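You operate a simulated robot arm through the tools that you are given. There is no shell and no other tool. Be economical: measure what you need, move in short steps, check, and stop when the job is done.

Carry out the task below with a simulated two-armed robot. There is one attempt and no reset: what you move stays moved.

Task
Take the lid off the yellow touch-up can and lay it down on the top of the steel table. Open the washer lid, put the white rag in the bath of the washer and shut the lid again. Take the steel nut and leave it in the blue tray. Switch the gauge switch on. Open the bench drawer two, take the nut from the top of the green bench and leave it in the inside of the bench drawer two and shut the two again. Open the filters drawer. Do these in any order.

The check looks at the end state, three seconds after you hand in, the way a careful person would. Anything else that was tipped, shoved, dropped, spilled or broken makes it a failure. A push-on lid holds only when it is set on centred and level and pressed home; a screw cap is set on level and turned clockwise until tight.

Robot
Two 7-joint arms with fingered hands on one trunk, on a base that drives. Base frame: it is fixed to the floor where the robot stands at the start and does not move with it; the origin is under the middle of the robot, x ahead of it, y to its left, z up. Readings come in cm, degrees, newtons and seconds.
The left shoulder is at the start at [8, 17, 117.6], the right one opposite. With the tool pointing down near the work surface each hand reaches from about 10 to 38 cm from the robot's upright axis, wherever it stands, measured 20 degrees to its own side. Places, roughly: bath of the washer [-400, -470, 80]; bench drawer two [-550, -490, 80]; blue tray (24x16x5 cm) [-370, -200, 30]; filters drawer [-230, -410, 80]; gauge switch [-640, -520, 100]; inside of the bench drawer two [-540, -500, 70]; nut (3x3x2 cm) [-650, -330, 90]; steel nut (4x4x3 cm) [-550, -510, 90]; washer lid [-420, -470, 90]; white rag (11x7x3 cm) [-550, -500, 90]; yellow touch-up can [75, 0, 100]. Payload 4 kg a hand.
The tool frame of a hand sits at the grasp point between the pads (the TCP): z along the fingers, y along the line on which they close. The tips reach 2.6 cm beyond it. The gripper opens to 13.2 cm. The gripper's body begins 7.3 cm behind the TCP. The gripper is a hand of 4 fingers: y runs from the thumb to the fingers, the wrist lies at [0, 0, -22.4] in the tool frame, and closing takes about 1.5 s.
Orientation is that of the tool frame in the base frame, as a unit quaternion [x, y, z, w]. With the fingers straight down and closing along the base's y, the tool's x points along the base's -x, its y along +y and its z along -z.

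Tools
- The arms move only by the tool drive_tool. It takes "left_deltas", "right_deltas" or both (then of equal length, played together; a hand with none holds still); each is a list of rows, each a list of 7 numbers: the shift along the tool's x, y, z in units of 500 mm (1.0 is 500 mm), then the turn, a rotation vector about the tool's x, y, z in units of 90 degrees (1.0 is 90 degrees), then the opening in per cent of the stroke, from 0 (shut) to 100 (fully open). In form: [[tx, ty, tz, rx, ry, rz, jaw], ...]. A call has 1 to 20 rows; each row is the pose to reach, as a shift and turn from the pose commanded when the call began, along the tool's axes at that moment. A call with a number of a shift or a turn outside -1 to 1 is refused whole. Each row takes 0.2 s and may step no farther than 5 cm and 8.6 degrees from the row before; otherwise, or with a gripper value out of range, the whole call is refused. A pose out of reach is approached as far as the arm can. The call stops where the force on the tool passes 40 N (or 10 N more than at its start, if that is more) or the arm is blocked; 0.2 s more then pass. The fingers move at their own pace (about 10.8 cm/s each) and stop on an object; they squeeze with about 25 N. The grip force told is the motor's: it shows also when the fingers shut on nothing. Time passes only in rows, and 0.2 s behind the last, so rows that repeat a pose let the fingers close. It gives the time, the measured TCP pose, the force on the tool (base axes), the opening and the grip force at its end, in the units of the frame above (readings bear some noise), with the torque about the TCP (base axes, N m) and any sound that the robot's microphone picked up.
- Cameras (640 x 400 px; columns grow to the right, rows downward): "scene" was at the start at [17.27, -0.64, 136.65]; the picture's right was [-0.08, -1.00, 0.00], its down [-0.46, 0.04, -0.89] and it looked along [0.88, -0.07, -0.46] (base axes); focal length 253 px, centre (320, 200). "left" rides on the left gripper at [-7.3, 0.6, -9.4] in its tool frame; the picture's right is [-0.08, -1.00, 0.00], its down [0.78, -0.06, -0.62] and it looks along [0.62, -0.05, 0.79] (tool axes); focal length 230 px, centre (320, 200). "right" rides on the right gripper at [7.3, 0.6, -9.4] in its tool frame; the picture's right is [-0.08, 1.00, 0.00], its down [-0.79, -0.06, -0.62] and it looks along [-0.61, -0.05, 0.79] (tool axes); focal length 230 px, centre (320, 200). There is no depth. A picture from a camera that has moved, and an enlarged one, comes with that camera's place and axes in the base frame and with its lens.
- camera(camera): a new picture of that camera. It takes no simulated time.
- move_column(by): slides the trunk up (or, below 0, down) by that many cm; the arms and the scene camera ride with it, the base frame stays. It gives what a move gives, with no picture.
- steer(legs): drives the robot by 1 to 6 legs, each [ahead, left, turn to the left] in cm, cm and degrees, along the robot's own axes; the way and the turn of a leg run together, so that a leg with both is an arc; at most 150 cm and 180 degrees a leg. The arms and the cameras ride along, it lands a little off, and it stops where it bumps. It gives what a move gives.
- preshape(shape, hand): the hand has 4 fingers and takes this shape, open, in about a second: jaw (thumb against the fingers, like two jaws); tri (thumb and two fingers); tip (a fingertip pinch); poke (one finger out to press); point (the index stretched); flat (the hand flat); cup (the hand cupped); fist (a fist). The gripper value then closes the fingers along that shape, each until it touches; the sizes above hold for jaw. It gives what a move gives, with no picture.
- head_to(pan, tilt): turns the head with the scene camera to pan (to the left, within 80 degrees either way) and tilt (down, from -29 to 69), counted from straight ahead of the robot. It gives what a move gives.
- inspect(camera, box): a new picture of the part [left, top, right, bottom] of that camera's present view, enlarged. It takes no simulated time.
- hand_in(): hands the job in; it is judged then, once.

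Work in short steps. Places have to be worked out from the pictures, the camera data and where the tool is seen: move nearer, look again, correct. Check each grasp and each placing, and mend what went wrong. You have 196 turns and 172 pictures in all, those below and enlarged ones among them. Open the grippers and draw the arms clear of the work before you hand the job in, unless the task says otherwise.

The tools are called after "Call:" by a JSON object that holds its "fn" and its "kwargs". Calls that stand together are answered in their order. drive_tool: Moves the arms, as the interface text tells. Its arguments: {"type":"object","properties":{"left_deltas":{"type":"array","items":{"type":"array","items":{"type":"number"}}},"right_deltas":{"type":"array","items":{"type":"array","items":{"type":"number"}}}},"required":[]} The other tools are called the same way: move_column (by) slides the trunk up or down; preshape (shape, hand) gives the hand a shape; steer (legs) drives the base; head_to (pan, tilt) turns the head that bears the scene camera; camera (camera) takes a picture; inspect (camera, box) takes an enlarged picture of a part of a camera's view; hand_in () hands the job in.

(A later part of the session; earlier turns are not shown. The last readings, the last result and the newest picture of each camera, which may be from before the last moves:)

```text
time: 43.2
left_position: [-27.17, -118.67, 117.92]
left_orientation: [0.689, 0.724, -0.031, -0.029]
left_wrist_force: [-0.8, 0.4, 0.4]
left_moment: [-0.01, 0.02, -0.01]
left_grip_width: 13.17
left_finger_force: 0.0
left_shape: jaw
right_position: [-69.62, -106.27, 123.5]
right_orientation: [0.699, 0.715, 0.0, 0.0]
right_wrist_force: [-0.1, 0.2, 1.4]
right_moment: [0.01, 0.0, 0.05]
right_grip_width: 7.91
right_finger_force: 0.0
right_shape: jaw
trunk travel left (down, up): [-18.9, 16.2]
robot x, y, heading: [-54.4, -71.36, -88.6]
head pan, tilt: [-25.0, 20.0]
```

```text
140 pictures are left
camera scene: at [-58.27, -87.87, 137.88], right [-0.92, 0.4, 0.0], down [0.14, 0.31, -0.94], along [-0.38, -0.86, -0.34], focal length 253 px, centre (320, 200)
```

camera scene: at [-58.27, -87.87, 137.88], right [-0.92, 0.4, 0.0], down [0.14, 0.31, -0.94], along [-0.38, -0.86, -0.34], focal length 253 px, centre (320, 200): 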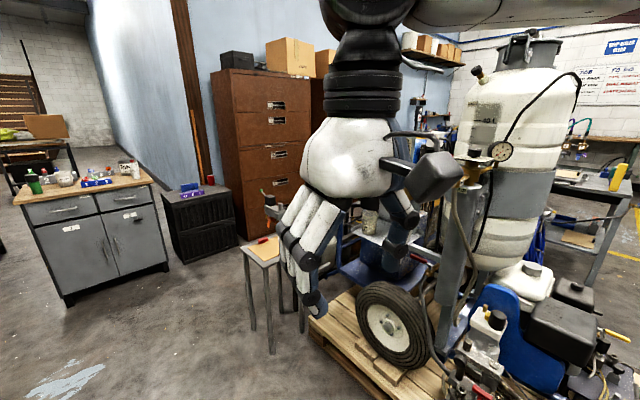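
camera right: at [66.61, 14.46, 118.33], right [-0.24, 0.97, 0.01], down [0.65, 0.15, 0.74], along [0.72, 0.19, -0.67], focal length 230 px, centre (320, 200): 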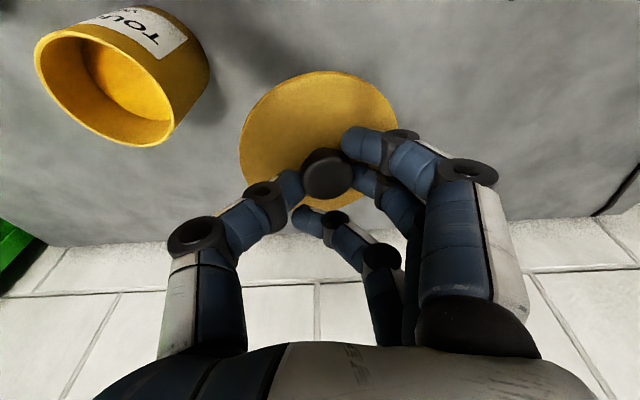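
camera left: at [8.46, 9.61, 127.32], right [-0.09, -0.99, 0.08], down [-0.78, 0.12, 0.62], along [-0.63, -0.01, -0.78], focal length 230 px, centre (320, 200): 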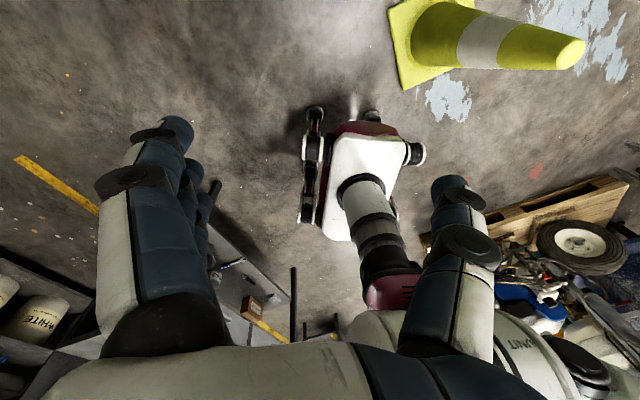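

Zooming in to read labels on the cabinets.

Call:
{"fn": "inspect", "kwargs": {"camera": "scene", "box": [20, 150, 180, 250]}}

Call:
{"fn": "inspect", "kwargs": {"camera": "scene", "box": [170, 60, 340, 220]}}

Call:
{"fn": "head_to", "kwargs": {"pan": -55, "tilt": 15}}

Call:
{"fn": "camera", "kwargs": {"camera": "scene"}}

```text
4.00 times, centred on (100, 200) of scene
camera zoom: at [-58.27, -87.87, 137.88], right [-0.92, 0.4, 0.0], down [0.14, 0.31, -0.94], along [-0.38, -0.86, -0.34], focal length 1012 px, centre (1200, 200)
```

zoom: 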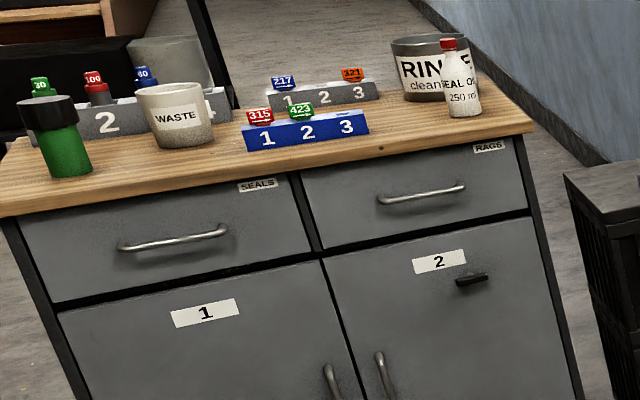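

```text
2.50 times, centred on (255, 140) of scene
camera zoom: at [-58.27, -87.87, 137.88], right [-0.92, 0.4, 0.0], down [0.14, 0.31, -0.94], along [-0.38, -0.86, -0.34], focal length 632 px, centre (482, 350)
```

zoom: 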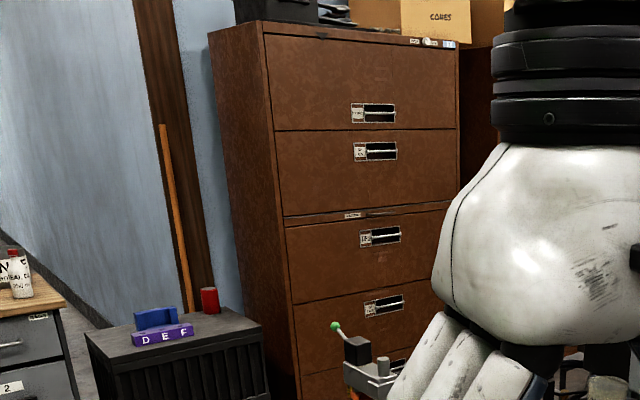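

```text
time: 44.1
left_position: [-27.1, -118.64, 117.84]
left_orientation: [0.688, 0.724, -0.031, -0.029]
left_wrist_force: [0.2, 0.1, 0.9]
left_moment: [0.02, -0.01, 0.0]
left_grip_width: 13.18
left_finger_force: 0.1
left_shape: jaw
right_position: [-69.62, -106.17, 123.46]
right_orientation: [0.699, 0.715, -0.001, 0.0]
right_wrist_force: [-0.2, 0.2, -0.2]
right_moment: [-0.01, 0.01, 0.02]
right_grip_width: 7.87
right_finger_force: 0.0
right_shape: jaw
trunk travel left (down, up): [-18.9, 16.2]
robot x, y, heading: [-54.51, -71.19, -88.9]
head pan, tilt: [-55.0, 15.0]
```

```text
137 pictures are left
camera scene: at [-62.04, -84.89, 138.69], right [-0.59, 0.81, 0.0], down [0.21, 0.15, -0.97], along [-0.78, -0.57, -0.26], focal length 253 px, centre (320, 200)
```

scene: 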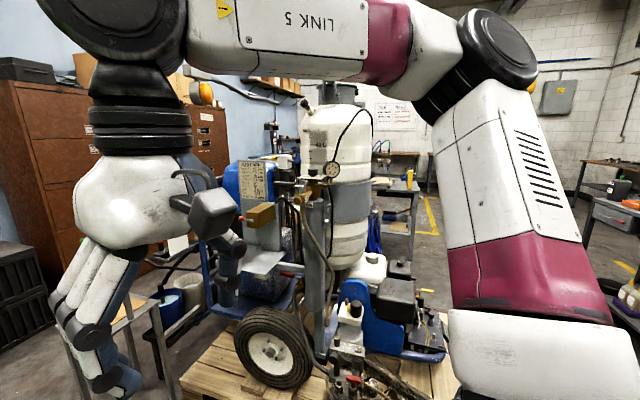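

The filters drawer should be in the second brown cabinet. I'll move left around the little stool and forward to look behind the trolley.

Call:
{"fn": "steer", "kwargs": {"legs": [[0, 35, 0], [110, 0, 0]]}}

Call:
{"fn": "head_to", "kwargs": {"pan": -50, "tilt": 25}}

Call:
{"fn": "camera", "kwargs": {"camera": "scene"}}

```text
time: 46.2
left_position: [-11.05, -118.34, 117.91]
left_orientation: [0.688, 0.725, -0.032, -0.029]
left_wrist_force: [0.7, 0.6, 0.1]
left_moment: [-0.01, 0.02, -0.02]
left_grip_width: 13.2
left_finger_force: 0.1
left_shape: jaw
right_position: [-53.69, -105.82, 123.68]
right_orientation: [0.698, 0.716, 0.0, 0.0]
right_wrist_force: [-0.4, 0.1, 0.8]
right_moment: [0.03, 0.03, -0.03]
right_grip_width: 7.89
right_finger_force: 0.0
right_shape: jaw
trunk travel left (down, up): [-18.9, 16.2]
robot x, y, heading: [-38.76, -70.6, -88.3]
head pan, tilt: [-55.0, 15.0]
stopped in leg 1: the robot was blocked; the commanded pose is now the measured one
```

```text
time: 47.0
left_position: [-11.38, -118.46, 118.01]
left_orientation: [0.688, 0.724, -0.031, -0.029]
left_wrist_force: [-0.5, -0.3, -0.6]
left_moment: [0.0, 0.03, 0.0]
left_grip_width: 13.2
left_finger_force: 0.1
left_shape: jaw
right_position: [-53.92, -105.9, 123.55]
right_orientation: [0.699, 0.715, 0.001, 0.0]
right_wrist_force: [0.5, -0.6, 0.6]
right_moment: [0.01, 0.02, 0.0]
right_grip_width: 7.9
right_finger_force: 0.0
right_shape: jaw
trunk travel left (down, up): [-18.9, 16.2]
robot x, y, heading: [-38.81, -70.53, -88.5]
head pan, tilt: [-50.0, 25.0]
```

```text
136 pictures are left
camera scene: at [-45.75, -85.07, 137.08], right [-0.66, 0.75, 0.0], down [0.32, 0.28, -0.91], along [-0.68, -0.6, -0.42], focal length 253 px, centre (320, 200)
```

scene: 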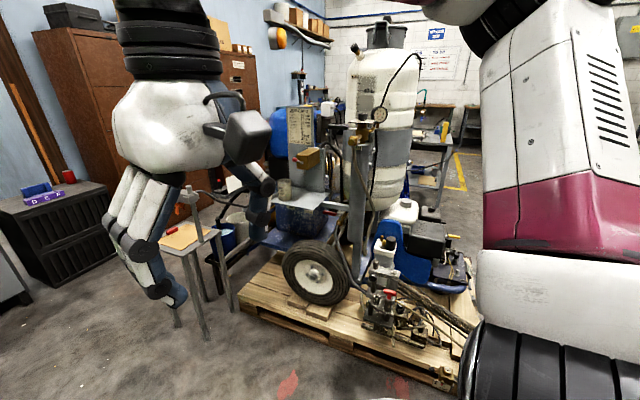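

Bumped the cone side (robot stops on contact). I'll move right 4, ahead past the cone, then left.

Call:
{"fn": "steer", "kwargs": {"legs": [[0, -5, 0], [60, 0, 0], [0, 20, 0], [40, 0, 0]]}}

Call:
{"fn": "head_to", "kwargs": {"pan": -60, "tilt": 25}}

Call:
{"fn": "camera", "kwargs": {"camera": "scene"}}

Call:
{"fn": "camera", "kwargs": {"camera": "left"}}

```text
time: 55.2
left_position: [7.09, -218.91, 117.93]
left_orientation: [0.685, 0.727, -0.03, -0.03]
left_wrist_force: [0.1, -0.3, 0.0]
left_moment: [0.0, -0.03, 0.0]
left_grip_width: 13.21
left_finger_force: 0.0
left_shape: jaw
right_position: [-35.42, -206.99, 123.51]
right_orientation: [0.695, 0.719, 0.0, 0.001]
right_wrist_force: [-0.3, -0.3, -0.9]
right_moment: [0.0, 0.01, 0.04]
right_grip_width: 7.9
right_finger_force: 0.1
right_shape: jaw
trunk travel left (down, up): [-18.9, 16.2]
robot x, y, heading: [-20.85, -171.46, -87.7]
head pan, tilt: [-50.0, 25.0]
```

```text
time: 55.9
left_position: [7.09, -219.06, 117.83]
left_orientation: [0.685, 0.728, -0.03, -0.029]
left_wrist_force: [0.0, -0.7, 0.1]
left_moment: [-0.04, -0.04, 0.01]
left_grip_width: 13.18
left_finger_force: 0.1
left_shape: jaw
right_position: [-35.55, -206.87, 123.49]
right_orientation: [0.696, 0.718, 0.001, 0.001]
right_wrist_force: [-0.3, 0.4, -0.6]
right_moment: [-0.01, -0.01, -0.04]
right_grip_width: 7.87
right_finger_force: 0.0
right_shape: jaw
trunk travel left (down, up): [-18.9, 16.2]
robot x, y, heading: [-20.58, -171.5, -88.0]
head pan, tilt: [-60.0, 25.0]
```

```text
135 pictures are left
camera scene: at [-28.49, -184.7, 137.07], right [-0.53, 0.85, 0.0], down [0.36, 0.22, -0.91], along [-0.77, -0.48, -0.42], focal length 253 px, centre (320, 200)
```

scene: 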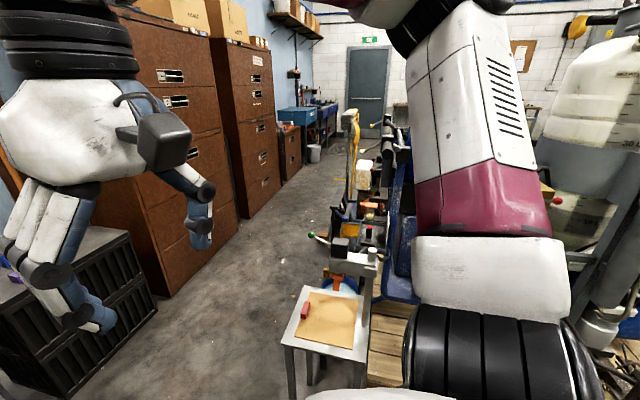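

```text
134 pictures are left
camera left: at [8.95, -226.2, 127.32], right [-0.99, -0.14, 0.08], down [-0.06, 0.78, 0.62], along [-0.15, 0.61, -0.78], focal length 230 px, centre (320, 200)
```

left: 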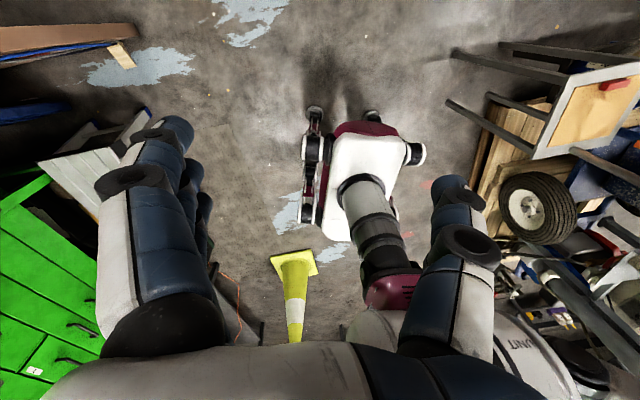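

The aisle between the brown cabinets and trolley is open, roughly 1 m wide, running along direction ≈ -163°. Zooming in on cabinet 2's labels.

Call:
{"fn": "inspect", "kwargs": {"camera": "scene", "box": [200, 30, 310, 220]}}

Call:
{"fn": "inspect", "kwargs": {"camera": "scene", "box": [260, 70, 420, 170]}}

```text
2.11 times, centred on (255, 125) of scene
camera zoom: at [-28.49, -184.7, 137.07], right [-0.53, 0.85, 0.0], down [0.36, 0.22, -0.91], along [-0.77, -0.48, -0.42], focal length 532 px, centre (457, 358)
```

zoom: 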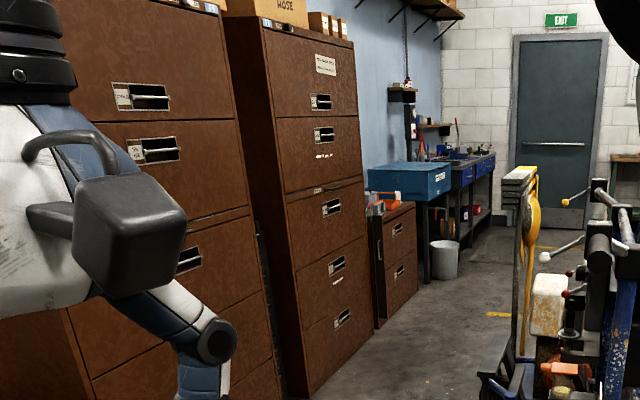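

```text
4.00 times, centred on (340, 120) of scene
camera zoom: at [-28.49, -184.7, 137.07], right [-0.53, 0.85, 0.0], down [0.36, 0.22, -0.91], along [-0.77, -0.48, -0.42], focal length 1012 px, centre (240, 520)
```

zoom: 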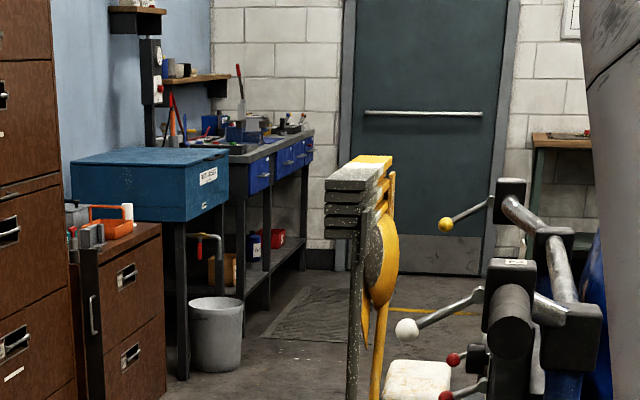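

Tucking the left hand in a bit, then driving into the aisle and turning along it.

Call:
{"fn": "drive_tool", "kwargs": {"left_deltas": [[0.08, 0, 0, 0, 0, 0, 60], [0.16, 0, 0, 0, 0, 0, 60], [0.24, 0, 0, 0, 0, 0, 60]]}}

Call:
{"fn": "steer", "kwargs": {"legs": [[98, 0, 0], [0, 0, -75]]}}

Call:
{"fn": "head_to", "kwargs": {"pan": 0, "tilt": 30}}

Call:
{"fn": "camera", "kwargs": {"camera": "scene"}}

```text
time: 56.7
left_position: [12.17, -212.59, 116.01]
left_orientation: [0.678, 0.731, -0.059, -0.051]
left_wrist_force: [0.2, 0.5, 0.5]
left_moment: [0.0, -0.01, -0.01]
left_grip_width: 7.97
left_finger_force: 0.0
left_shape: jaw
left hand out of reach, approached as far as the arm can: row 1, 2, 3
right_position: [-35.48, -206.86, 123.5]
right_orientation: [0.696, 0.718, 0.001, 0.0]
right_wrist_force: [-0.1, -0.4, 0.3]
right_moment: [0.01, 0.02, 0.0]
right_grip_width: 7.87
right_finger_force: 0.1
right_shape: jaw
trunk travel left (down, up): [-18.9, 16.2]
robot x, y, heading: [-20.57, -171.59, -88.0]
head pan, tilt: [-60.0, 25.0]
```

```text
time: 65.2
left_position: [-47.61, -314.34, 115.65]
left_orientation: [0.982, 0.173, -0.011, -0.075]
left_wrist_force: [1.1, 0.3, 1.5]
left_moment: [0.0, -0.01, -0.01]
left_grip_width: 7.97
left_finger_force: 0.0
left_shape: jaw
right_position: [-54.76, -266.71, 123.51]
right_orientation: [0.989, 0.15, 0.0, 0.0]
right_wrist_force: [0.0, -0.1, 0.5]
right_moment: [0.04, 0.0, -0.01]
right_grip_width: 7.88
right_finger_force: 0.0
right_shape: jaw
trunk travel left (down, up): [-18.9, 16.2]
robot x, y, heading: [-16.97, -271.8, -162.7]
head pan, tilt: [-60.0, 25.0]
```

```text
time: 66.5
left_position: [-47.6, -314.2, 115.61]
left_orientation: [0.981, 0.174, -0.012, -0.078]
left_wrist_force: [-0.8, 0.3, 0.0]
left_moment: [0.01, 0.03, 0.0]
left_grip_width: 7.96
left_finger_force: 0.1
left_shape: jaw
right_position: [-54.65, -266.66, 123.44]
right_orientation: [0.989, 0.15, 0.001, 0.001]
right_wrist_force: [0.0, -0.3, 0.6]
right_moment: [-0.01, 0.03, 0.03]
right_grip_width: 7.87
right_finger_force: 0.1
right_shape: jaw
trunk travel left (down, up): [-18.9, 16.2]
robot x, y, heading: [-16.92, -271.87, -162.6]
head pan, tilt: [0.0, 30.0]
```

```text
131 pictures are left
camera scene: at [-33.67, -276.62, 136.27], right [-0.3, 0.95, 0.0], down [0.48, 0.15, -0.87], along [-0.83, -0.26, -0.5], focal length 253 px, centre (320, 200)
```

scene: 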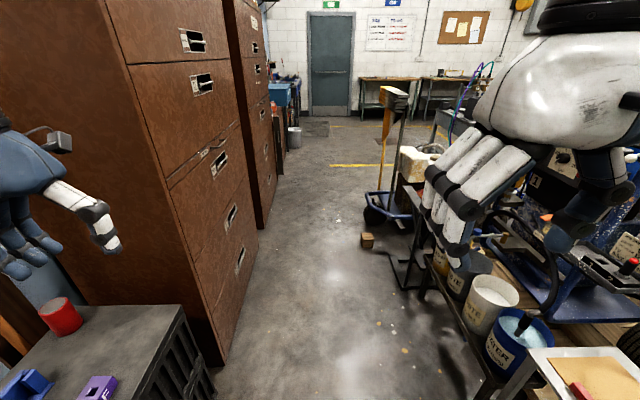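

Aisle geometry confirmed (front line of cabinets ~54 cm to my left, junk ≥105 cm). Advancing 115 cm, and then looking at cabinet 2.

Call:
{"fn": "steer", "kwargs": {"legs": [[100, -4, 0], [60, 0, 0]]}}

Call:
{"fn": "head_to", "kwargs": {"pan": 55, "tilt": 25}}

Call:
{"fn": "camera", "kwargs": {"camera": "scene"}}

```text
time: 74.6
left_position: [-201.14, -357.65, 115.65]
left_orientation: [0.981, 0.174, -0.012, -0.078]
left_wrist_force: [-0.9, -0.8, -0.6]
left_moment: [0.01, -0.02, -0.02]
left_grip_width: 7.96
left_finger_force: 0.0
left_shape: jaw
right_position: [-208.14, -310.04, 123.56]
right_orientation: [0.989, 0.149, 0.0, 0.0]
right_wrist_force: [0.6, 0.4, -0.4]
right_moment: [0.02, -0.05, -0.01]
right_grip_width: 7.9
right_finger_force: 0.1
right_shape: jaw
trunk travel left (down, up): [-18.9, 16.2]
robot x, y, heading: [-170.5, -314.94, -162.7]
head pan, tilt: [0.0, 30.0]
```

```text
time: 75.8
left_position: [-201.06, -357.68, 115.69]
left_orientation: [0.981, 0.174, -0.013, -0.08]
left_wrist_force: [0.6, 0.1, -0.7]
left_moment: [0.03, 0.01, 0.02]
left_grip_width: 7.96
left_finger_force: 0.1
left_shape: jaw
right_position: [-208.14, -310.08, 123.53]
right_orientation: [0.989, 0.149, 0.0, 0.001]
right_wrist_force: [0.3, 0.0, 0.5]
right_moment: [0.01, 0.01, 0.05]
right_grip_width: 7.91
right_finger_force: 0.0
right_shape: jaw
trunk travel left (down, up): [-18.9, 16.2]
robot x, y, heading: [-170.41, -315.02, -162.8]
head pan, tilt: [55.0, 25.0]
```

```text
130 pictures are left
camera scene: at [-186.61, -321.45, 136.47], right [-0.45, 0.89, 0.0], down [0.43, 0.22, -0.88], along [-0.78, -0.39, -0.48], focal length 253 px, centre (320, 200)
```

scene: 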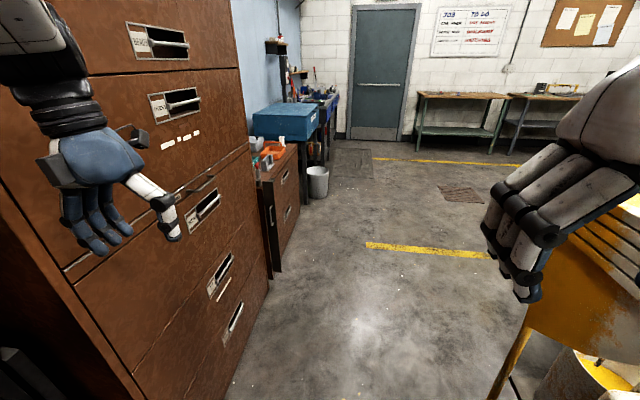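

Zooming to read the labels on cabinet 2's drawers.

Call:
{"fn": "inspect", "kwargs": {"camera": "scene", "box": [110, 10, 270, 110]}}

Call:
{"fn": "inspect", "kwargs": {"camera": "scene", "box": [120, 160, 300, 340]}}

```text
4.00 times, centred on (190, 60) of scene
camera zoom: at [-186.61, -321.45, 136.47], right [-0.45, 0.89, 0.0], down [0.43, 0.22, -0.88], along [-0.78, -0.39, -0.48], focal length 1012 px, centre (840, 760)
```

zoom: 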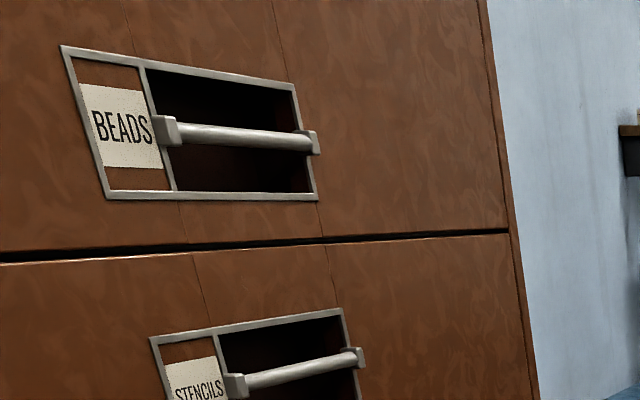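

```text
2.22 times, centred on (210, 250) of scene
camera zoom: at [-186.61, -321.45, 136.47], right [-0.45, 0.89, 0.0], down [0.43, 0.22, -0.88], along [-0.78, -0.39, -0.48], focal length 562 px, centre (564, 89)
```

zoom: 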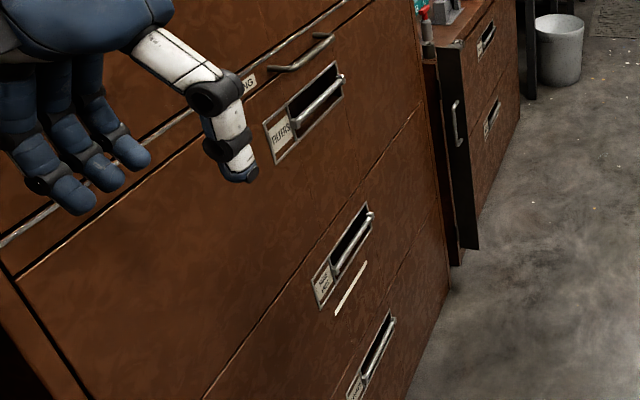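

FILTERS is the third drawer, bar handle around [-239, -395, 89]. I'll drive ahead past the trolley where there is room, turn left to face the cabinets, then come back sideways to use the left arm.

Call:
{"fn": "steer", "kwargs": {"legs": [[145, 0, 0], [0, -22, 0], [0, 0, 89.5]]}}

Call:
{"fn": "head_to", "kwargs": {"pan": 0, "tilt": 25}}

Call:
{"fn": "camera", "kwargs": {"camera": "scene"}}

```text
time: 89.0
left_position: [-274.64, -367.97, 115.57]
left_orientation: [0.581, 0.81, -0.064, -0.049]
left_wrist_force: [-0.8, 0.9, 0.7]
left_moment: [0.02, -0.02, 0.0]
left_grip_width: 7.98
left_finger_force: 0.0
left_shape: jaw
right_position: [-322.48, -373.89, 123.54]
right_orientation: [0.604, 0.797, 0.001, 0.0]
right_wrist_force: [0.3, -0.6, -0.2]
right_moment: [-0.03, 0.02, 0.01]
right_grip_width: 7.86
right_finger_force: 0.0
right_shape: jaw
trunk travel left (down, up): [-18.9, 16.2]
robot x, y, heading: [-316.9, -336.09, -74.2]
head pan, tilt: [55.0, 25.0]
```

```text
time: 90.3
left_position: [-274.61, -368.04, 115.69]
left_orientation: [0.581, 0.809, -0.064, -0.051]
left_wrist_force: [-1.1, -0.8, 0.2]
left_moment: [-0.02, 0.01, -0.02]
left_grip_width: 7.97
left_finger_force: 0.1
left_shape: jaw
right_position: [-322.54, -373.8, 123.58]
right_orientation: [0.604, 0.797, 0.0, 0.001]
right_wrist_force: [0.5, -0.2, 0.3]
right_moment: [0.02, -0.01, 0.01]
right_grip_width: 7.88
right_finger_force: 0.1
right_shape: jaw
trunk travel left (down, up): [-18.9, 16.2]
robot x, y, heading: [-316.63, -336.09, -74.4]
head pan, tilt: [0.0, 25.0]
```

```text
127 pictures are left
camera scene: at [-311.97, -352.91, 137.07], right [-0.96, -0.27, 0.0], down [-0.11, 0.41, -0.91], along [0.25, -0.87, -0.42], focal length 253 px, centre (320, 200)
```

scene: 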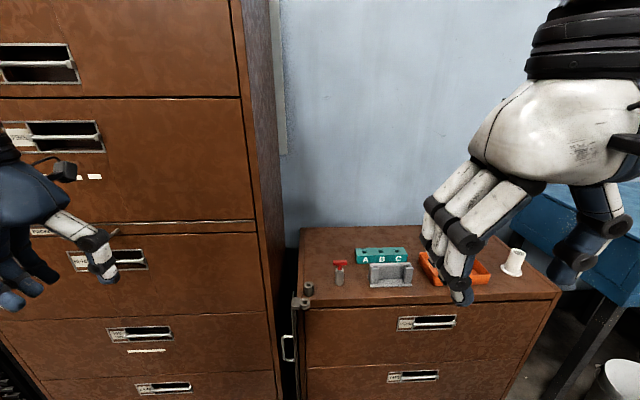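

Good facing view. Zoom on the FILTERS handle to fix its position.

Call:
{"fn": "inspect", "kwargs": {"camera": "scene", "box": [30, 210, 190, 310]}}

```text
4.00 times, centred on (110, 260) of scene
camera zoom: at [-311.97, -352.91, 137.07], right [-0.96, -0.27, 0.0], down [-0.11, 0.41, -0.91], along [0.25, -0.87, -0.42], focal length 1012 px, centre (1160, -40)
```

zoom: 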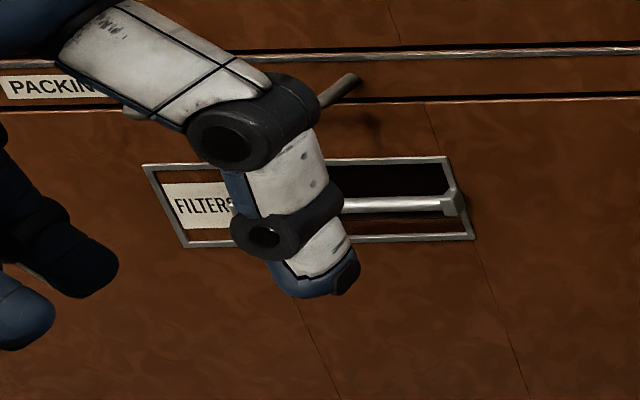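

Handle bar is centred near [-237.5, -394.5, 89.1]. I'll square up and step sideways so it is about 17 cm left of me and ~74 ahead.

Call:
{"fn": "steer", "kwargs": {"legs": [[0, 0, 1.5], [0, 41, 0], [4, 0, 0]]}}

Call:
{"fn": "drive_tool", "kwargs": {"left_deltas": [[-0.03, -0.01, 0.02, 0, 0, 0, 60], [-0.06, -0.02, 0.04, 0, 0, 0, 60]]}}

```text
time: 95.2
left_position: [-233.84, -358.43, 115.67]
left_orientation: [0.569, 0.818, -0.065, -0.048]
left_wrist_force: [0.0, 0.1, -0.4]
left_moment: [0.0, 0.0, -0.03]
left_grip_width: 7.97
left_finger_force: 0.1
left_shape: jaw
right_position: [-281.33, -365.8, 123.56]
right_orientation: [0.591, 0.806, 0.001, 0.0]
right_wrist_force: [-0.6, 0.1, -0.1]
right_moment: [0.01, -0.02, 0.01]
right_grip_width: 7.88
right_finger_force: 0.1
right_shape: jaw
trunk travel left (down, up): [-18.9, 16.2]
robot x, y, heading: [-277.01, -327.93, -72.5]
head pan, tilt: [0.0, 25.0]
```

```text
time: 95.8
left_position: [-233.92, -361.56, 113.78]
left_orientation: [0.568, 0.819, -0.065, -0.049]
left_wrist_force: [-0.6, -0.5, 0.5]
left_moment: [0.0, 0.01, -0.01]
left_grip_width: 7.96
left_finger_force: 0.1
left_shape: jaw
right_position: [-281.44, -365.79, 123.52]
right_orientation: [0.592, 0.806, 0.001, 0.0]
right_wrist_force: [-0.1, 0.5, 0.1]
right_moment: [-0.02, 0.01, 0.0]
right_grip_width: 7.86
right_finger_force: 0.1
right_shape: jaw
trunk travel left (down, up): [-18.9, 16.2]
robot x, y, heading: [-276.64, -327.82, -72.5]
head pan, tilt: [0.0, 25.0]
```

Positioned well: handle 75 ahead, 17 left. Now rotating the left hand so fingers point forward with the thumb up, at fwd 60 / z 98.

Call:
{"fn": "drive_tool", "kwargs": {"left_deltas": [[-0.02, -0.015, 0.02, 0.051, -0.051, -0.051, 60], [-0.04, -0.03, 0.04, 0.103, -0.103, -0.103, 60], [-0.06, -0.046, 0.06, 0.154, -0.154, -0.154, 60], [-0.08, -0.06, 0.085, 0.205, -0.205, -0.205, 60], [-0.1, -0.077, 0.105, 0.257, -0.257, -0.257, 60], [-0.12, -0.092, 0.125, 0.308, -0.308, -0.308, 60], [-0.14, -0.108, 0.147, 0.36, -0.36, -0.36, 60], [-0.16, -0.123, 0.168, 0.41, -0.41, -0.41, 60], [-0.18, -0.14, 0.19, 0.462, -0.462, -0.462, 60], [-0.2, -0.154, 0.21, 0.513, -0.513, -0.513, 60], [-0.22, -0.17, 0.23, 0.564, -0.564, -0.564, 60], [-0.24, -0.185, 0.25, 0.616, -0.616, -0.616, 60], [-0.26, -0.2, 0.275, 0.667, -0.667, -0.667, 60], [-0.28, -0.215, 0.295, 0.718, -0.718, -0.718, 60], [-0.3, -0.232, 0.316, 0.77, -0.77, -0.77, 60]]}}

Call:
{"fn": "camera", "kwargs": {"camera": "scene"}}

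Call:
{"fn": "camera", "kwargs": {"camera": "left"}}

```text
time: 99.0
left_position: [-242.24, -380.64, 100.41]
left_orientation: [0.181, -0.684, 0.703, -0.071]
left_wrist_force: [-1.5, -0.4, 0.7]
left_moment: [0.05, 0.03, 0.09]
left_grip_width: 7.94
left_finger_force: 0.1
left_shape: jaw
left hand out of reach, approached as far as the arm can: row 12, 13
right_position: [-281.77, -365.74, 123.48]
right_orientation: [0.592, 0.806, 0.002, 0.003]
right_wrist_force: [-0.5, 0.0, -0.7]
right_moment: [0.03, -0.1, -0.01]
right_grip_width: 7.88
right_finger_force: 0.0
right_shape: jaw
trunk travel left (down, up): [-18.9, 16.2]
robot x, y, heading: [-276.84, -327.89, -72.4]
head pan, tilt: [0.0, 25.0]
```

```text
125 pictures are left
camera scene: at [-272.07, -344.6, 137.06], right [-0.95, -0.3, 0.0], down [-0.12, 0.4, -0.91], along [0.27, -0.86, -0.42], focal length 253 px, centre (320, 200)
```

scene: 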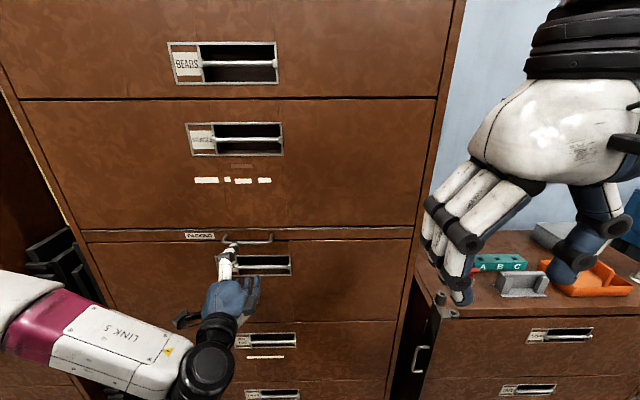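

```text
124 pictures are left
camera left: at [-238.84, -369.45, 98.7], right [0.22, 0.08, 0.97], down [-0.93, 0.31, 0.18], along [-0.28, -0.95, 0.14], focal length 230 px, centre (320, 200)
```

left: 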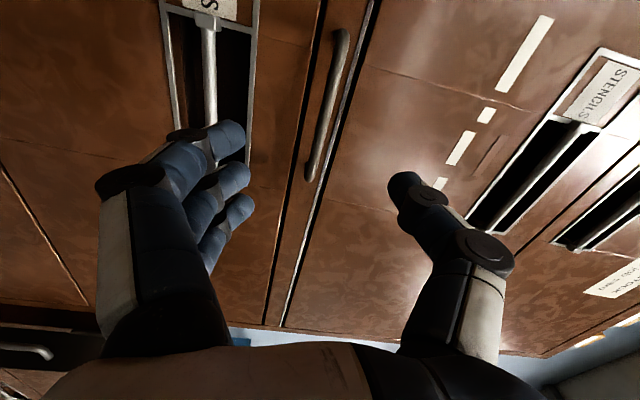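

The hand is oriented right; bar at about z 89.4. Aligning with it at standoff and narrowing the jaws.

Call:
{"fn": "drive_tool", "kwargs": {"left_deltas": [[-0.006, 0.055, 0.015, 0, 0, 0, 40], [-0.012, 0.11, 0.03, 0, 0, 0, 28], [-0.018, 0.165, 0.045, 0, 0, 0, 28], [-0.025, 0.218, 0.06, 0, 0, 0, 28], [-0.025, 0.218, 0.06, 0, 0, 0, 28]]}}

Call:
{"fn": "camera", "kwargs": {"camera": "left"}}

Call:
{"fn": "inspect", "kwargs": {"camera": "scene", "box": [160, 200, 320, 340]}}

```text
time: 100.2
left_position: [-241.29, -383.62, 89.23]
left_orientation: [0.182, -0.685, 0.702, -0.068]
left_wrist_force: [-0.7, -1.1, -0.3]
left_moment: [-0.02, -0.01, -0.01]
left_grip_width: 3.76
left_finger_force: 0.1
left_shape: jaw
right_position: [-281.47, -365.55, 123.53]
right_orientation: [0.592, 0.806, 0.001, 0.0]
right_wrist_force: [0.1, 0.6, -0.4]
right_moment: [0.01, 0.03, 0.0]
right_grip_width: 7.88
right_finger_force: 0.0
right_shape: jaw
trunk travel left (down, up): [-18.9, 16.2]
robot x, y, heading: [-276.73, -327.93, -72.5]
head pan, tilt: [0.0, 25.0]
```

```text
123 pictures are left
camera left: at [-237.91, -372.38, 87.57], right [0.22, 0.08, 0.97], down [-0.93, 0.31, 0.19], along [-0.29, -0.95, 0.14], focal length 230 px, centre (320, 200)
```

left: 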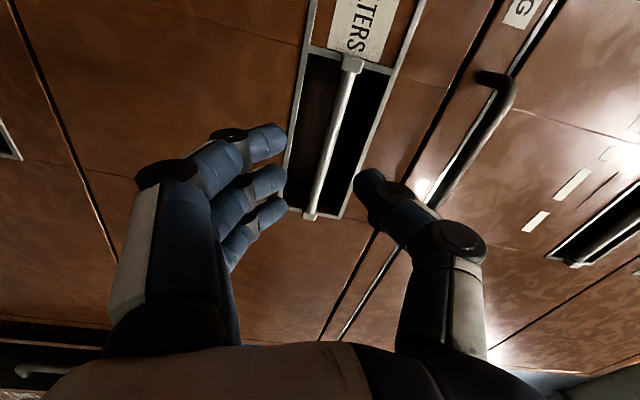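

```text
2.86 times, centred on (240, 270) of scene
camera zoom: at [-271.59, -344.43, 137.08], right [-0.95, -0.3, 0.0], down [-0.13, 0.4, -0.91], along [0.27, -0.86, -0.42], focal length 723 px, centre (549, 0)
```

zoom: 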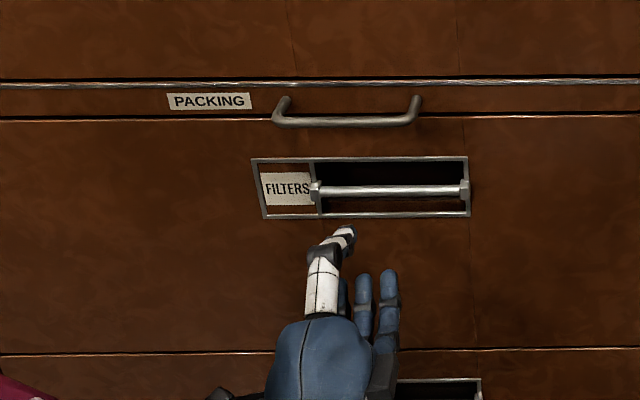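

Bar refined to about [-239, -393.3, 90.1]. Advancing the open jaws around it in steps.

Call:
{"fn": "drive_tool", "kwargs": {"left_deltas": [[0.01, -0.006, 0.04, 0, 0, 0, 28], [0.02, -0.012, 0.08, 0, 0, 0, 28], [0.026, -0.014, 0.11, 0, 0, 0, 28]]}}

Call:
{"fn": "camera", "kwargs": {"camera": "left"}}

Call:
{"fn": "inspect", "kwargs": {"camera": "scene", "box": [160, 200, 320, 340]}}

```text
time: 101.0
left_position: [-240.47, -389.01, 89.96]
left_orientation: [0.182, -0.685, 0.702, -0.069]
left_wrist_force: [0.6, 0.9, -0.2]
left_moment: [0.01, 0.01, 0.01]
left_grip_width: 3.75
left_finger_force: 0.1
left_shape: jaw
right_position: [-281.41, -365.84, 123.55]
right_orientation: [0.592, 0.806, 0.001, 0.0]
right_wrist_force: [0.3, 0.3, -0.9]
right_moment: [-0.02, 0.02, 0.04]
right_grip_width: 7.9
right_finger_force: 0.0
right_shape: jaw
trunk travel left (down, up): [-18.9, 16.2]
robot x, y, heading: [-276.48, -327.69, -72.2]
head pan, tilt: [0.0, 25.0]
```

```text
121 pictures are left
camera left: at [-237.09, -377.79, 88.39], right [0.22, 0.08, 0.97], down [-0.93, 0.31, 0.19], along [-0.29, -0.95, 0.14], focal length 230 px, centre (320, 200)
```

left: 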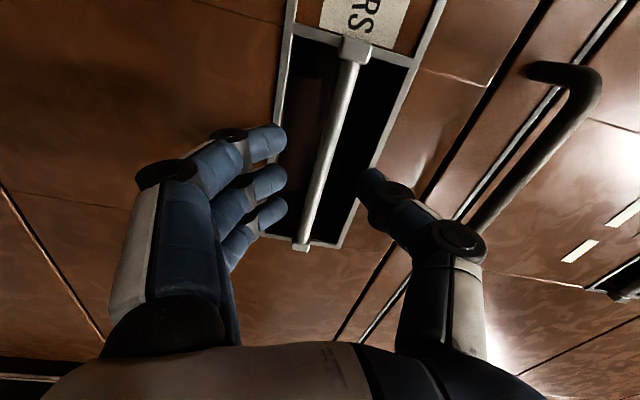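

```text
2.86 times, centred on (240, 270) of scene
camera zoom: at [-271.58, -344.46, 137.07], right [-0.95, -0.3, 0.0], down [-0.13, 0.4, -0.91], along [0.27, -0.86, -0.42], focal length 723 px, centre (549, 0)
```

zoom: 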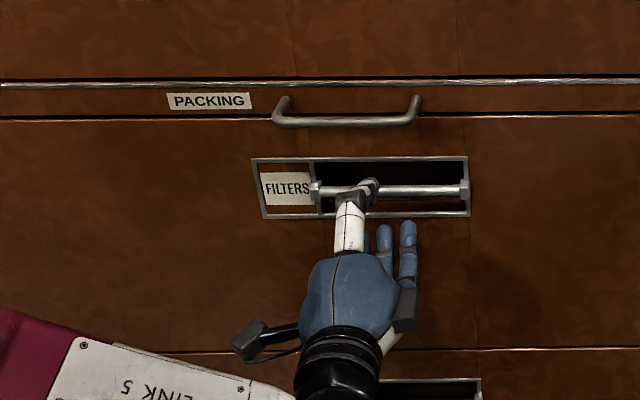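

Straddling nicely. Pushing in another 4 cm, then closing.

Call:
{"fn": "drive_tool", "kwargs": {"left_deltas": [[0, 0, 0.03, 0, 0, 0, 28], [0, 0, 0.06, 0, 0, 0, 28], [0, 0, 0.08, 0, 0, 0, 28], [0, 0, 0.08, 0, 0, 0, 0], [0, 0, 0.08, 0, 0, 0, 0], [0, 0, 0.08, 0, 0, 0, 0], [0, 0, 0.08, 0, 0, 0, 0]]}}

Call:
{"fn": "camera", "kwargs": {"camera": "left"}}

```text
time: 102.6
left_position: [-239.15, -392.68, 90.14]
left_orientation: [0.181, -0.683, 0.704, -0.069]
left_wrist_force: [4.3, -7.6, 13.8]
left_moment: [-0.04, -0.11, 0.01]
left_grip_width: 0.07
left_finger_force: 25.8
left_shape: jaw
right_position: [-281.47, -365.64, 123.48]
right_orientation: [0.592, 0.806, 0.0, 0.0]
right_wrist_force: [-0.3, 1.0, -0.2]
right_moment: [-0.01, -0.03, 0.0]
right_grip_width: 7.89
right_finger_force: 0.0
right_shape: jaw
trunk travel left (down, up): [-18.9, 16.2]
robot x, y, heading: [-276.72, -327.84, -72.4]
head pan, tilt: [0.0, 25.0]
```

```text
119 pictures are left
camera left: at [-235.71, -381.52, 88.51], right [0.22, 0.08, 0.97], down [-0.93, 0.31, 0.19], along [-0.29, -0.95, 0.15], focal length 230 px, centre (320, 200)
```

left: 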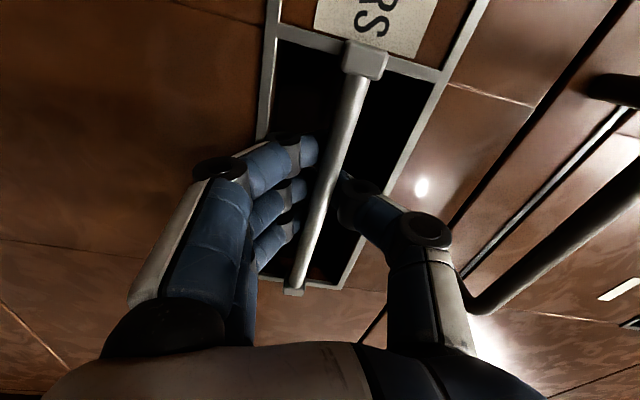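

Fingers are closed around the bar. Pulling back along the cabinet normal, 6 cm to test.

Call:
{"fn": "drive_tool", "kwargs": {"left_deltas": [[0, 0, -0.03, 0, 0, 0, 0], [-0.003, 0, -0.06, 0, 0, 0, 0], [-0.006, 0, -0.09, 0, 0, 0, 0], [-0.008, 0, -0.12, 0, 0, 0, 0]]}}

Call:
{"fn": "camera", "kwargs": {"camera": "scene"}}

```text
time: 103.6
left_position: [-241.05, -386.85, 89.94]
left_orientation: [0.181, -0.685, 0.702, -0.068]
left_wrist_force: [-0.8, 0.3, 16.1]
left_moment: [-0.01, -0.08, 0.02]
left_grip_width: 0.0
left_finger_force: 25.3
left_shape: jaw
right_position: [-281.61, -365.44, 123.64]
right_orientation: [0.592, 0.806, 0.0, 0.002]
right_wrist_force: [-0.6, -0.1, 0.2]
right_moment: [0.03, 0.0, -0.01]
right_grip_width: 7.9
right_finger_force: 0.2
right_shape: jaw
trunk travel left (down, up): [-18.9, 16.2]
robot x, y, heading: [-276.61, -327.52, -72.4]
head pan, tilt: [0.0, 25.0]
```

```text
118 pictures are left
camera scene: at [-271.67, -344.27, 137.1], right [-0.95, -0.3, 0.0], down [-0.13, 0.4, -0.91], along [0.27, -0.86, -0.42], focal length 253 px, centre (320, 200)
```

scene: 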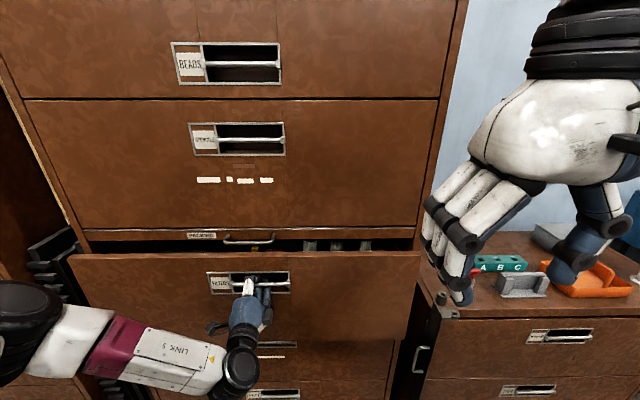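

The drawer is opening. Continuing the pull with the arm.

Call:
{"fn": "drive_tool", "kwargs": {"left_deltas": [[-0.004, 0, -0.06, 0, 0, 0, 0], [-0.008, 0, -0.12, 0, 0, 0, 0], [-0.012, 0, -0.18, 0, 0, 0, 0], [-0.016, 0, -0.24, 0, 0, 0, 0], [-0.02, 0, -0.3, 0, 0, 0, 0], [-0.024, 0, -0.36, 0, 0, 0, 0]]}}

Call:
{"fn": "camera", "kwargs": {"camera": "scene"}}

```text
time: 105.0
left_position: [-246.11, -369.38, 89.76]
left_orientation: [0.181, -0.685, 0.702, -0.069]
left_wrist_force: [-13.9, 2.8, 21.0]
left_moment: [0.26, 0.19, -0.06]
left_grip_width: 0.0
left_finger_force: 25.3
left_shape: jaw
right_position: [-281.65, -365.38, 123.73]
right_orientation: [0.592, 0.806, 0.0, 0.001]
right_wrist_force: [0.0, 0.2, 0.5]
right_moment: [-0.03, 0.06, 0.0]
right_grip_width: 7.93
right_finger_force: 0.1
right_shape: jaw
trunk travel left (down, up): [-18.9, 16.2]
robot x, y, heading: [-276.97, -327.79, -72.3]
head pan, tilt: [0.0, 25.0]
```

```text
117 pictures are left
camera scene: at [-271.78, -344.12, 137.13], right [-0.95, -0.3, 0.0], down [-0.13, 0.4, -0.91], along [0.27, -0.87, -0.42], focal length 253 px, centre (320, 200)
```

scene: 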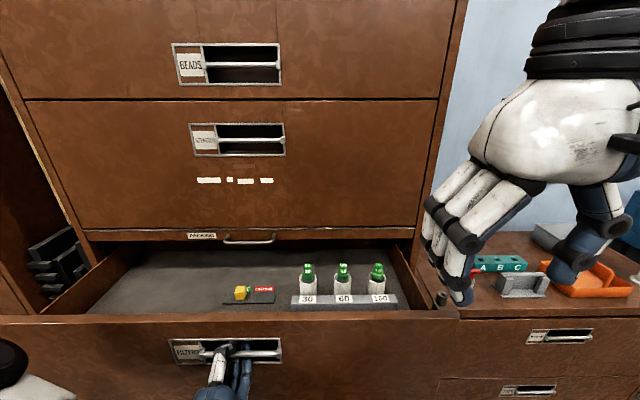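

Open 24 cm already. Backing the base 14 cm while holding on to open it further.

Call:
{"fn": "steer", "kwargs": {"legs": [[-14, 0, 0]]}}

Call:
{"fn": "camera", "kwargs": {"camera": "scene"}}

```text
time: 106.3
left_position: [-249.39, -358.6, 90.03]
left_orientation: [0.183, -0.68, 0.706, -0.071]
left_wrist_force: [0.7, -6.1, 10.8]
left_moment: [0.0, -0.08, -0.01]
left_grip_width: 0.0
left_finger_force: 24.9
left_shape: jaw
right_position: [-285.16, -354.31, 123.48]
right_orientation: [0.59, 0.807, 0.001, 0.002]
right_wrist_force: [-0.7, -0.1, -0.1]
right_moment: [-0.01, -0.01, -0.01]
right_grip_width: 7.88
right_finger_force: 0.1
right_shape: jaw
trunk travel left (down, up): [-18.9, 16.2]
robot x, y, heading: [-280.34, -316.13, -72.3]
head pan, tilt: [0.0, 25.0]
stopped in leg 1: the force on the tool passed its limit at 54 N (the readings are from after the stop); the commanded pose is now the measured one
```

```text
116 pictures are left
camera scene: at [-275.22, -332.95, 137.05], right [-0.95, -0.3, 0.0], down [-0.13, 0.4, -0.91], along [0.27, -0.86, -0.42], focal length 253 px, centre (320, 200)
```

scene: 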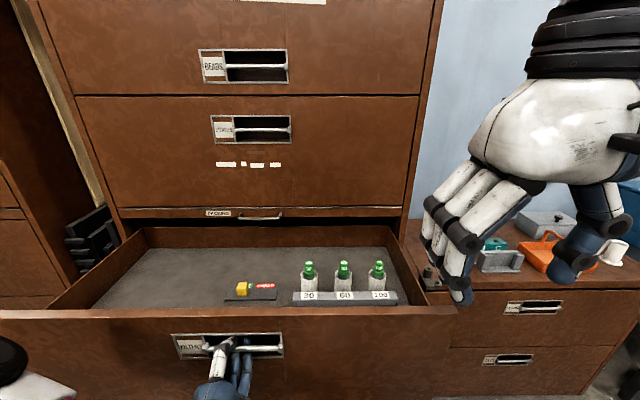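

The drawer hit its end stop – fully open. Releasing the bar and backing the hand out.

Call:
{"fn": "drive_tool", "kwargs": {"left_deltas": [[0, 0, 0.004, 0, 0, 0, 28], [0, 0, 0.004, 0, 0, 0, 28], [0, 0, 0.004, 0, 0, 0, 28], [0, 0, 0.004, 0, 0, 0, 28], [0, 0, -0.03, 0, 0, 0, 28], [0, 0, -0.08, 0, 0, 0, 28], [0, 0, -0.12, 0, 0, 0, 28]]}}

Call:
{"fn": "camera", "kwargs": {"camera": "left"}}

```text
time: 107.9
left_position: [-251.71, -352.65, 89.82]
left_orientation: [0.183, -0.681, 0.705, -0.071]
left_wrist_force: [-0.1, 0.5, 0.0]
left_moment: [-0.01, -0.01, 0.0]
left_grip_width: 3.65
left_finger_force: 0.1
left_shape: jaw
right_position: [-284.98, -353.96, 123.65]
right_orientation: [0.591, 0.807, 0.001, 0.0]
right_wrist_force: [-0.3, 0.2, -0.6]
right_moment: [0.01, -0.03, 0.03]
right_grip_width: 7.91
right_finger_force: 0.1
right_shape: jaw
trunk travel left (down, up): [-18.9, 16.2]
robot x, y, heading: [-280.5, -316.31, -72.5]
head pan, tilt: [0.0, 25.0]
```

```text
115 pictures are left
camera left: at [-248.24, -341.47, 88.16], right [0.22, 0.09, 0.97], down [-0.93, 0.31, 0.18], along [-0.28, -0.95, 0.15], focal length 230 px, centre (320, 200)
```

left: 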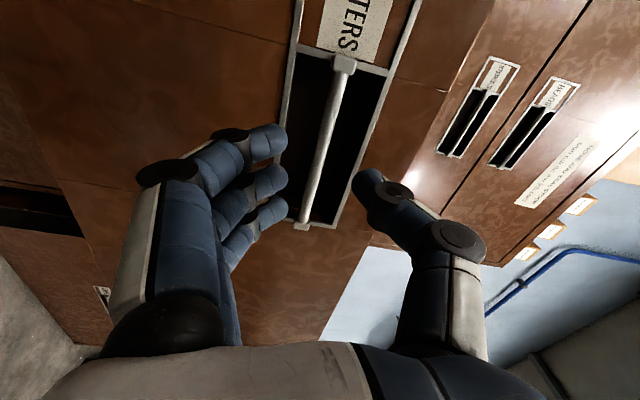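

Filters drawer is done. Strafing right along the wall to the washer to look at it.

Call:
{"fn": "steer", "kwargs": {"legs": [[-3, 0, 0], [0, -110, 0], [0, -50, 0]]}}

Call:
{"fn": "head_to", "kwargs": {"pan": -10, "tilt": 25}}

Call:
{"fn": "camera", "kwargs": {"camera": "scene"}}

```text
time: 122.9
left_position: [-406.05, -399.66, 89.81]
left_orientation: [0.185, -0.681, 0.704, -0.074]
left_wrist_force: [-0.8, -0.2, 0.4]
left_moment: [0.01, 0.01, 0.0]
left_grip_width: 3.68
left_finger_force: 0.0
left_shape: jaw
right_position: [-439.53, -401.2, 123.53]
right_orientation: [0.587, 0.81, 0.001, 0.001]
right_wrist_force: [-0.3, -0.6, 0.4]
right_moment: [-0.01, 0.0, -0.02]
right_grip_width: 7.87
right_finger_force: 0.1
right_shape: jaw
trunk travel left (down, up): [-18.9, 16.2]
robot x, y, heading: [-435.08, -363.8, -71.9]
head pan, tilt: [0.0, 25.0]
```

```text
time: 123.7
left_position: [-406.1, -399.53, 89.67]
left_orientation: [0.186, -0.681, 0.704, -0.075]
left_wrist_force: [0.7, -0.9, 0.6]
left_moment: [0.03, -0.03, -0.02]
left_grip_width: 3.69
left_finger_force: 0.1
left_shape: jaw
right_position: [-439.4, -401.09, 123.63]
right_orientation: [0.588, 0.809, 0.0, 0.001]
right_wrist_force: [1.4, -0.5, 0.2]
right_moment: [-0.01, 0.0, 0.0]
right_grip_width: 7.89
right_finger_force: 0.1
right_shape: jaw
trunk travel left (down, up): [-18.9, 16.2]
robot x, y, heading: [-435.51, -363.35, -72.0]
head pan, tilt: [-10.0, 25.0]
```

```text
114 pictures are left
camera scene: at [-431.39, -380.25, 137.07], right [-0.99, -0.14, 0.0], down [-0.06, 0.42, -0.91], along [0.13, -0.9, -0.42], focal length 253 px, centre (320, 200)
```

scene: 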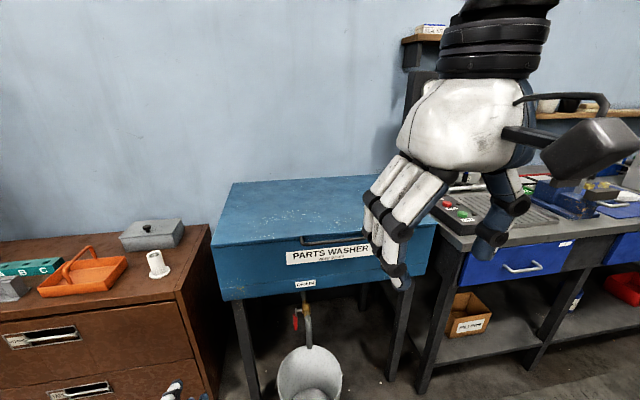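

That's the washer with a front lid handle. Continue right to view the bench first.

Call:
{"fn": "steer", "kwargs": {"legs": [[-3, -100, 0]]}}

Call:
{"fn": "camera", "kwargs": {"camera": "scene"}}

Call:
{"fn": "head_to", "kwargs": {"pan": -50, "tilt": 25}}

Call:
{"fn": "camera", "kwargs": {"camera": "scene"}}

```text
time: 132.5
left_position: [-499.81, -426.44, 89.8]
left_orientation: [0.18, -0.682, 0.705, -0.067]
left_wrist_force: [-0.3, -0.1, -0.3]
left_moment: [0.01, 0.0, 0.0]
left_grip_width: 3.69
left_finger_force: 0.0
left_shape: jaw
right_position: [-533.34, -427.7, 123.62]
right_orientation: [0.594, 0.804, 0.001, 0.001]
right_wrist_force: [-0.3, 0.6, -0.4]
right_moment: [0.0, 0.01, 0.0]
right_grip_width: 7.88
right_finger_force: 0.0
right_shape: jaw
trunk travel left (down, up): [-18.9, 16.2]
robot x, y, heading: [-528.13, -390.02, -72.6]
head pan, tilt: [-10.0, 25.0]
```

```text
113 pictures are left
camera scene: at [-524.79, -406.75, 137.07], right [-0.99, -0.12, 0.0], down [-0.05, 0.42, -0.91], along [0.11, -0.9, -0.42], focal length 253 px, centre (320, 200)
```

scene: 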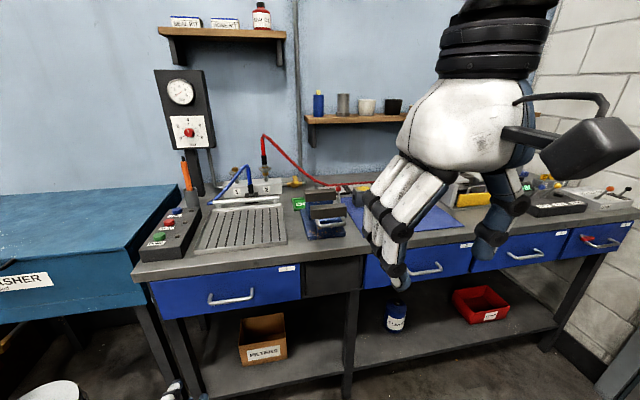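

```text
time: 133.5
left_position: [-499.79, -426.43, 89.87]
left_orientation: [0.181, -0.682, 0.706, -0.068]
left_wrist_force: [-0.6, -0.2, 0.3]
left_moment: [0.03, -0.02, 0.02]
left_grip_width: 3.64
left_finger_force: 0.0
left_shape: jaw
right_position: [-533.19, -427.67, 123.5]
right_orientation: [0.595, 0.804, 0.001, 0.001]
right_wrist_force: [0.5, -1.1, 0.5]
right_moment: [-0.03, -0.02, 0.0]
right_grip_width: 7.88
right_finger_force: 0.0
right_shape: jaw
trunk travel left (down, up): [-18.9, 16.2]
robot x, y, heading: [-528.37, -389.59, -72.9]
head pan, tilt: [-50.0, 25.0]
```

```text
112 pictures are left
camera scene: at [-530.91, -405.34, 137.07], right [-0.84, 0.54, 0.0], down [0.23, 0.35, -0.91], along [-0.49, -0.76, -0.42], focal length 253 px, centre (320, 200)
```

scene: 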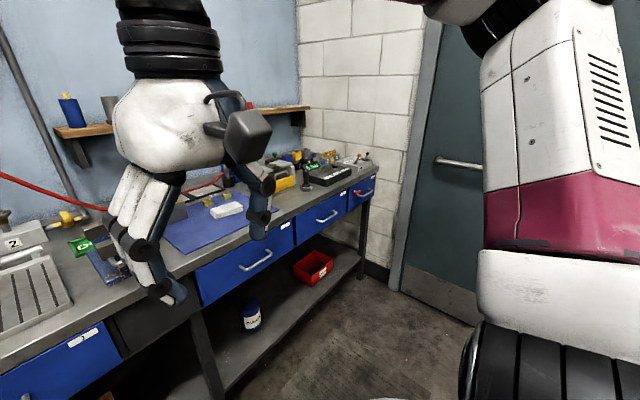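

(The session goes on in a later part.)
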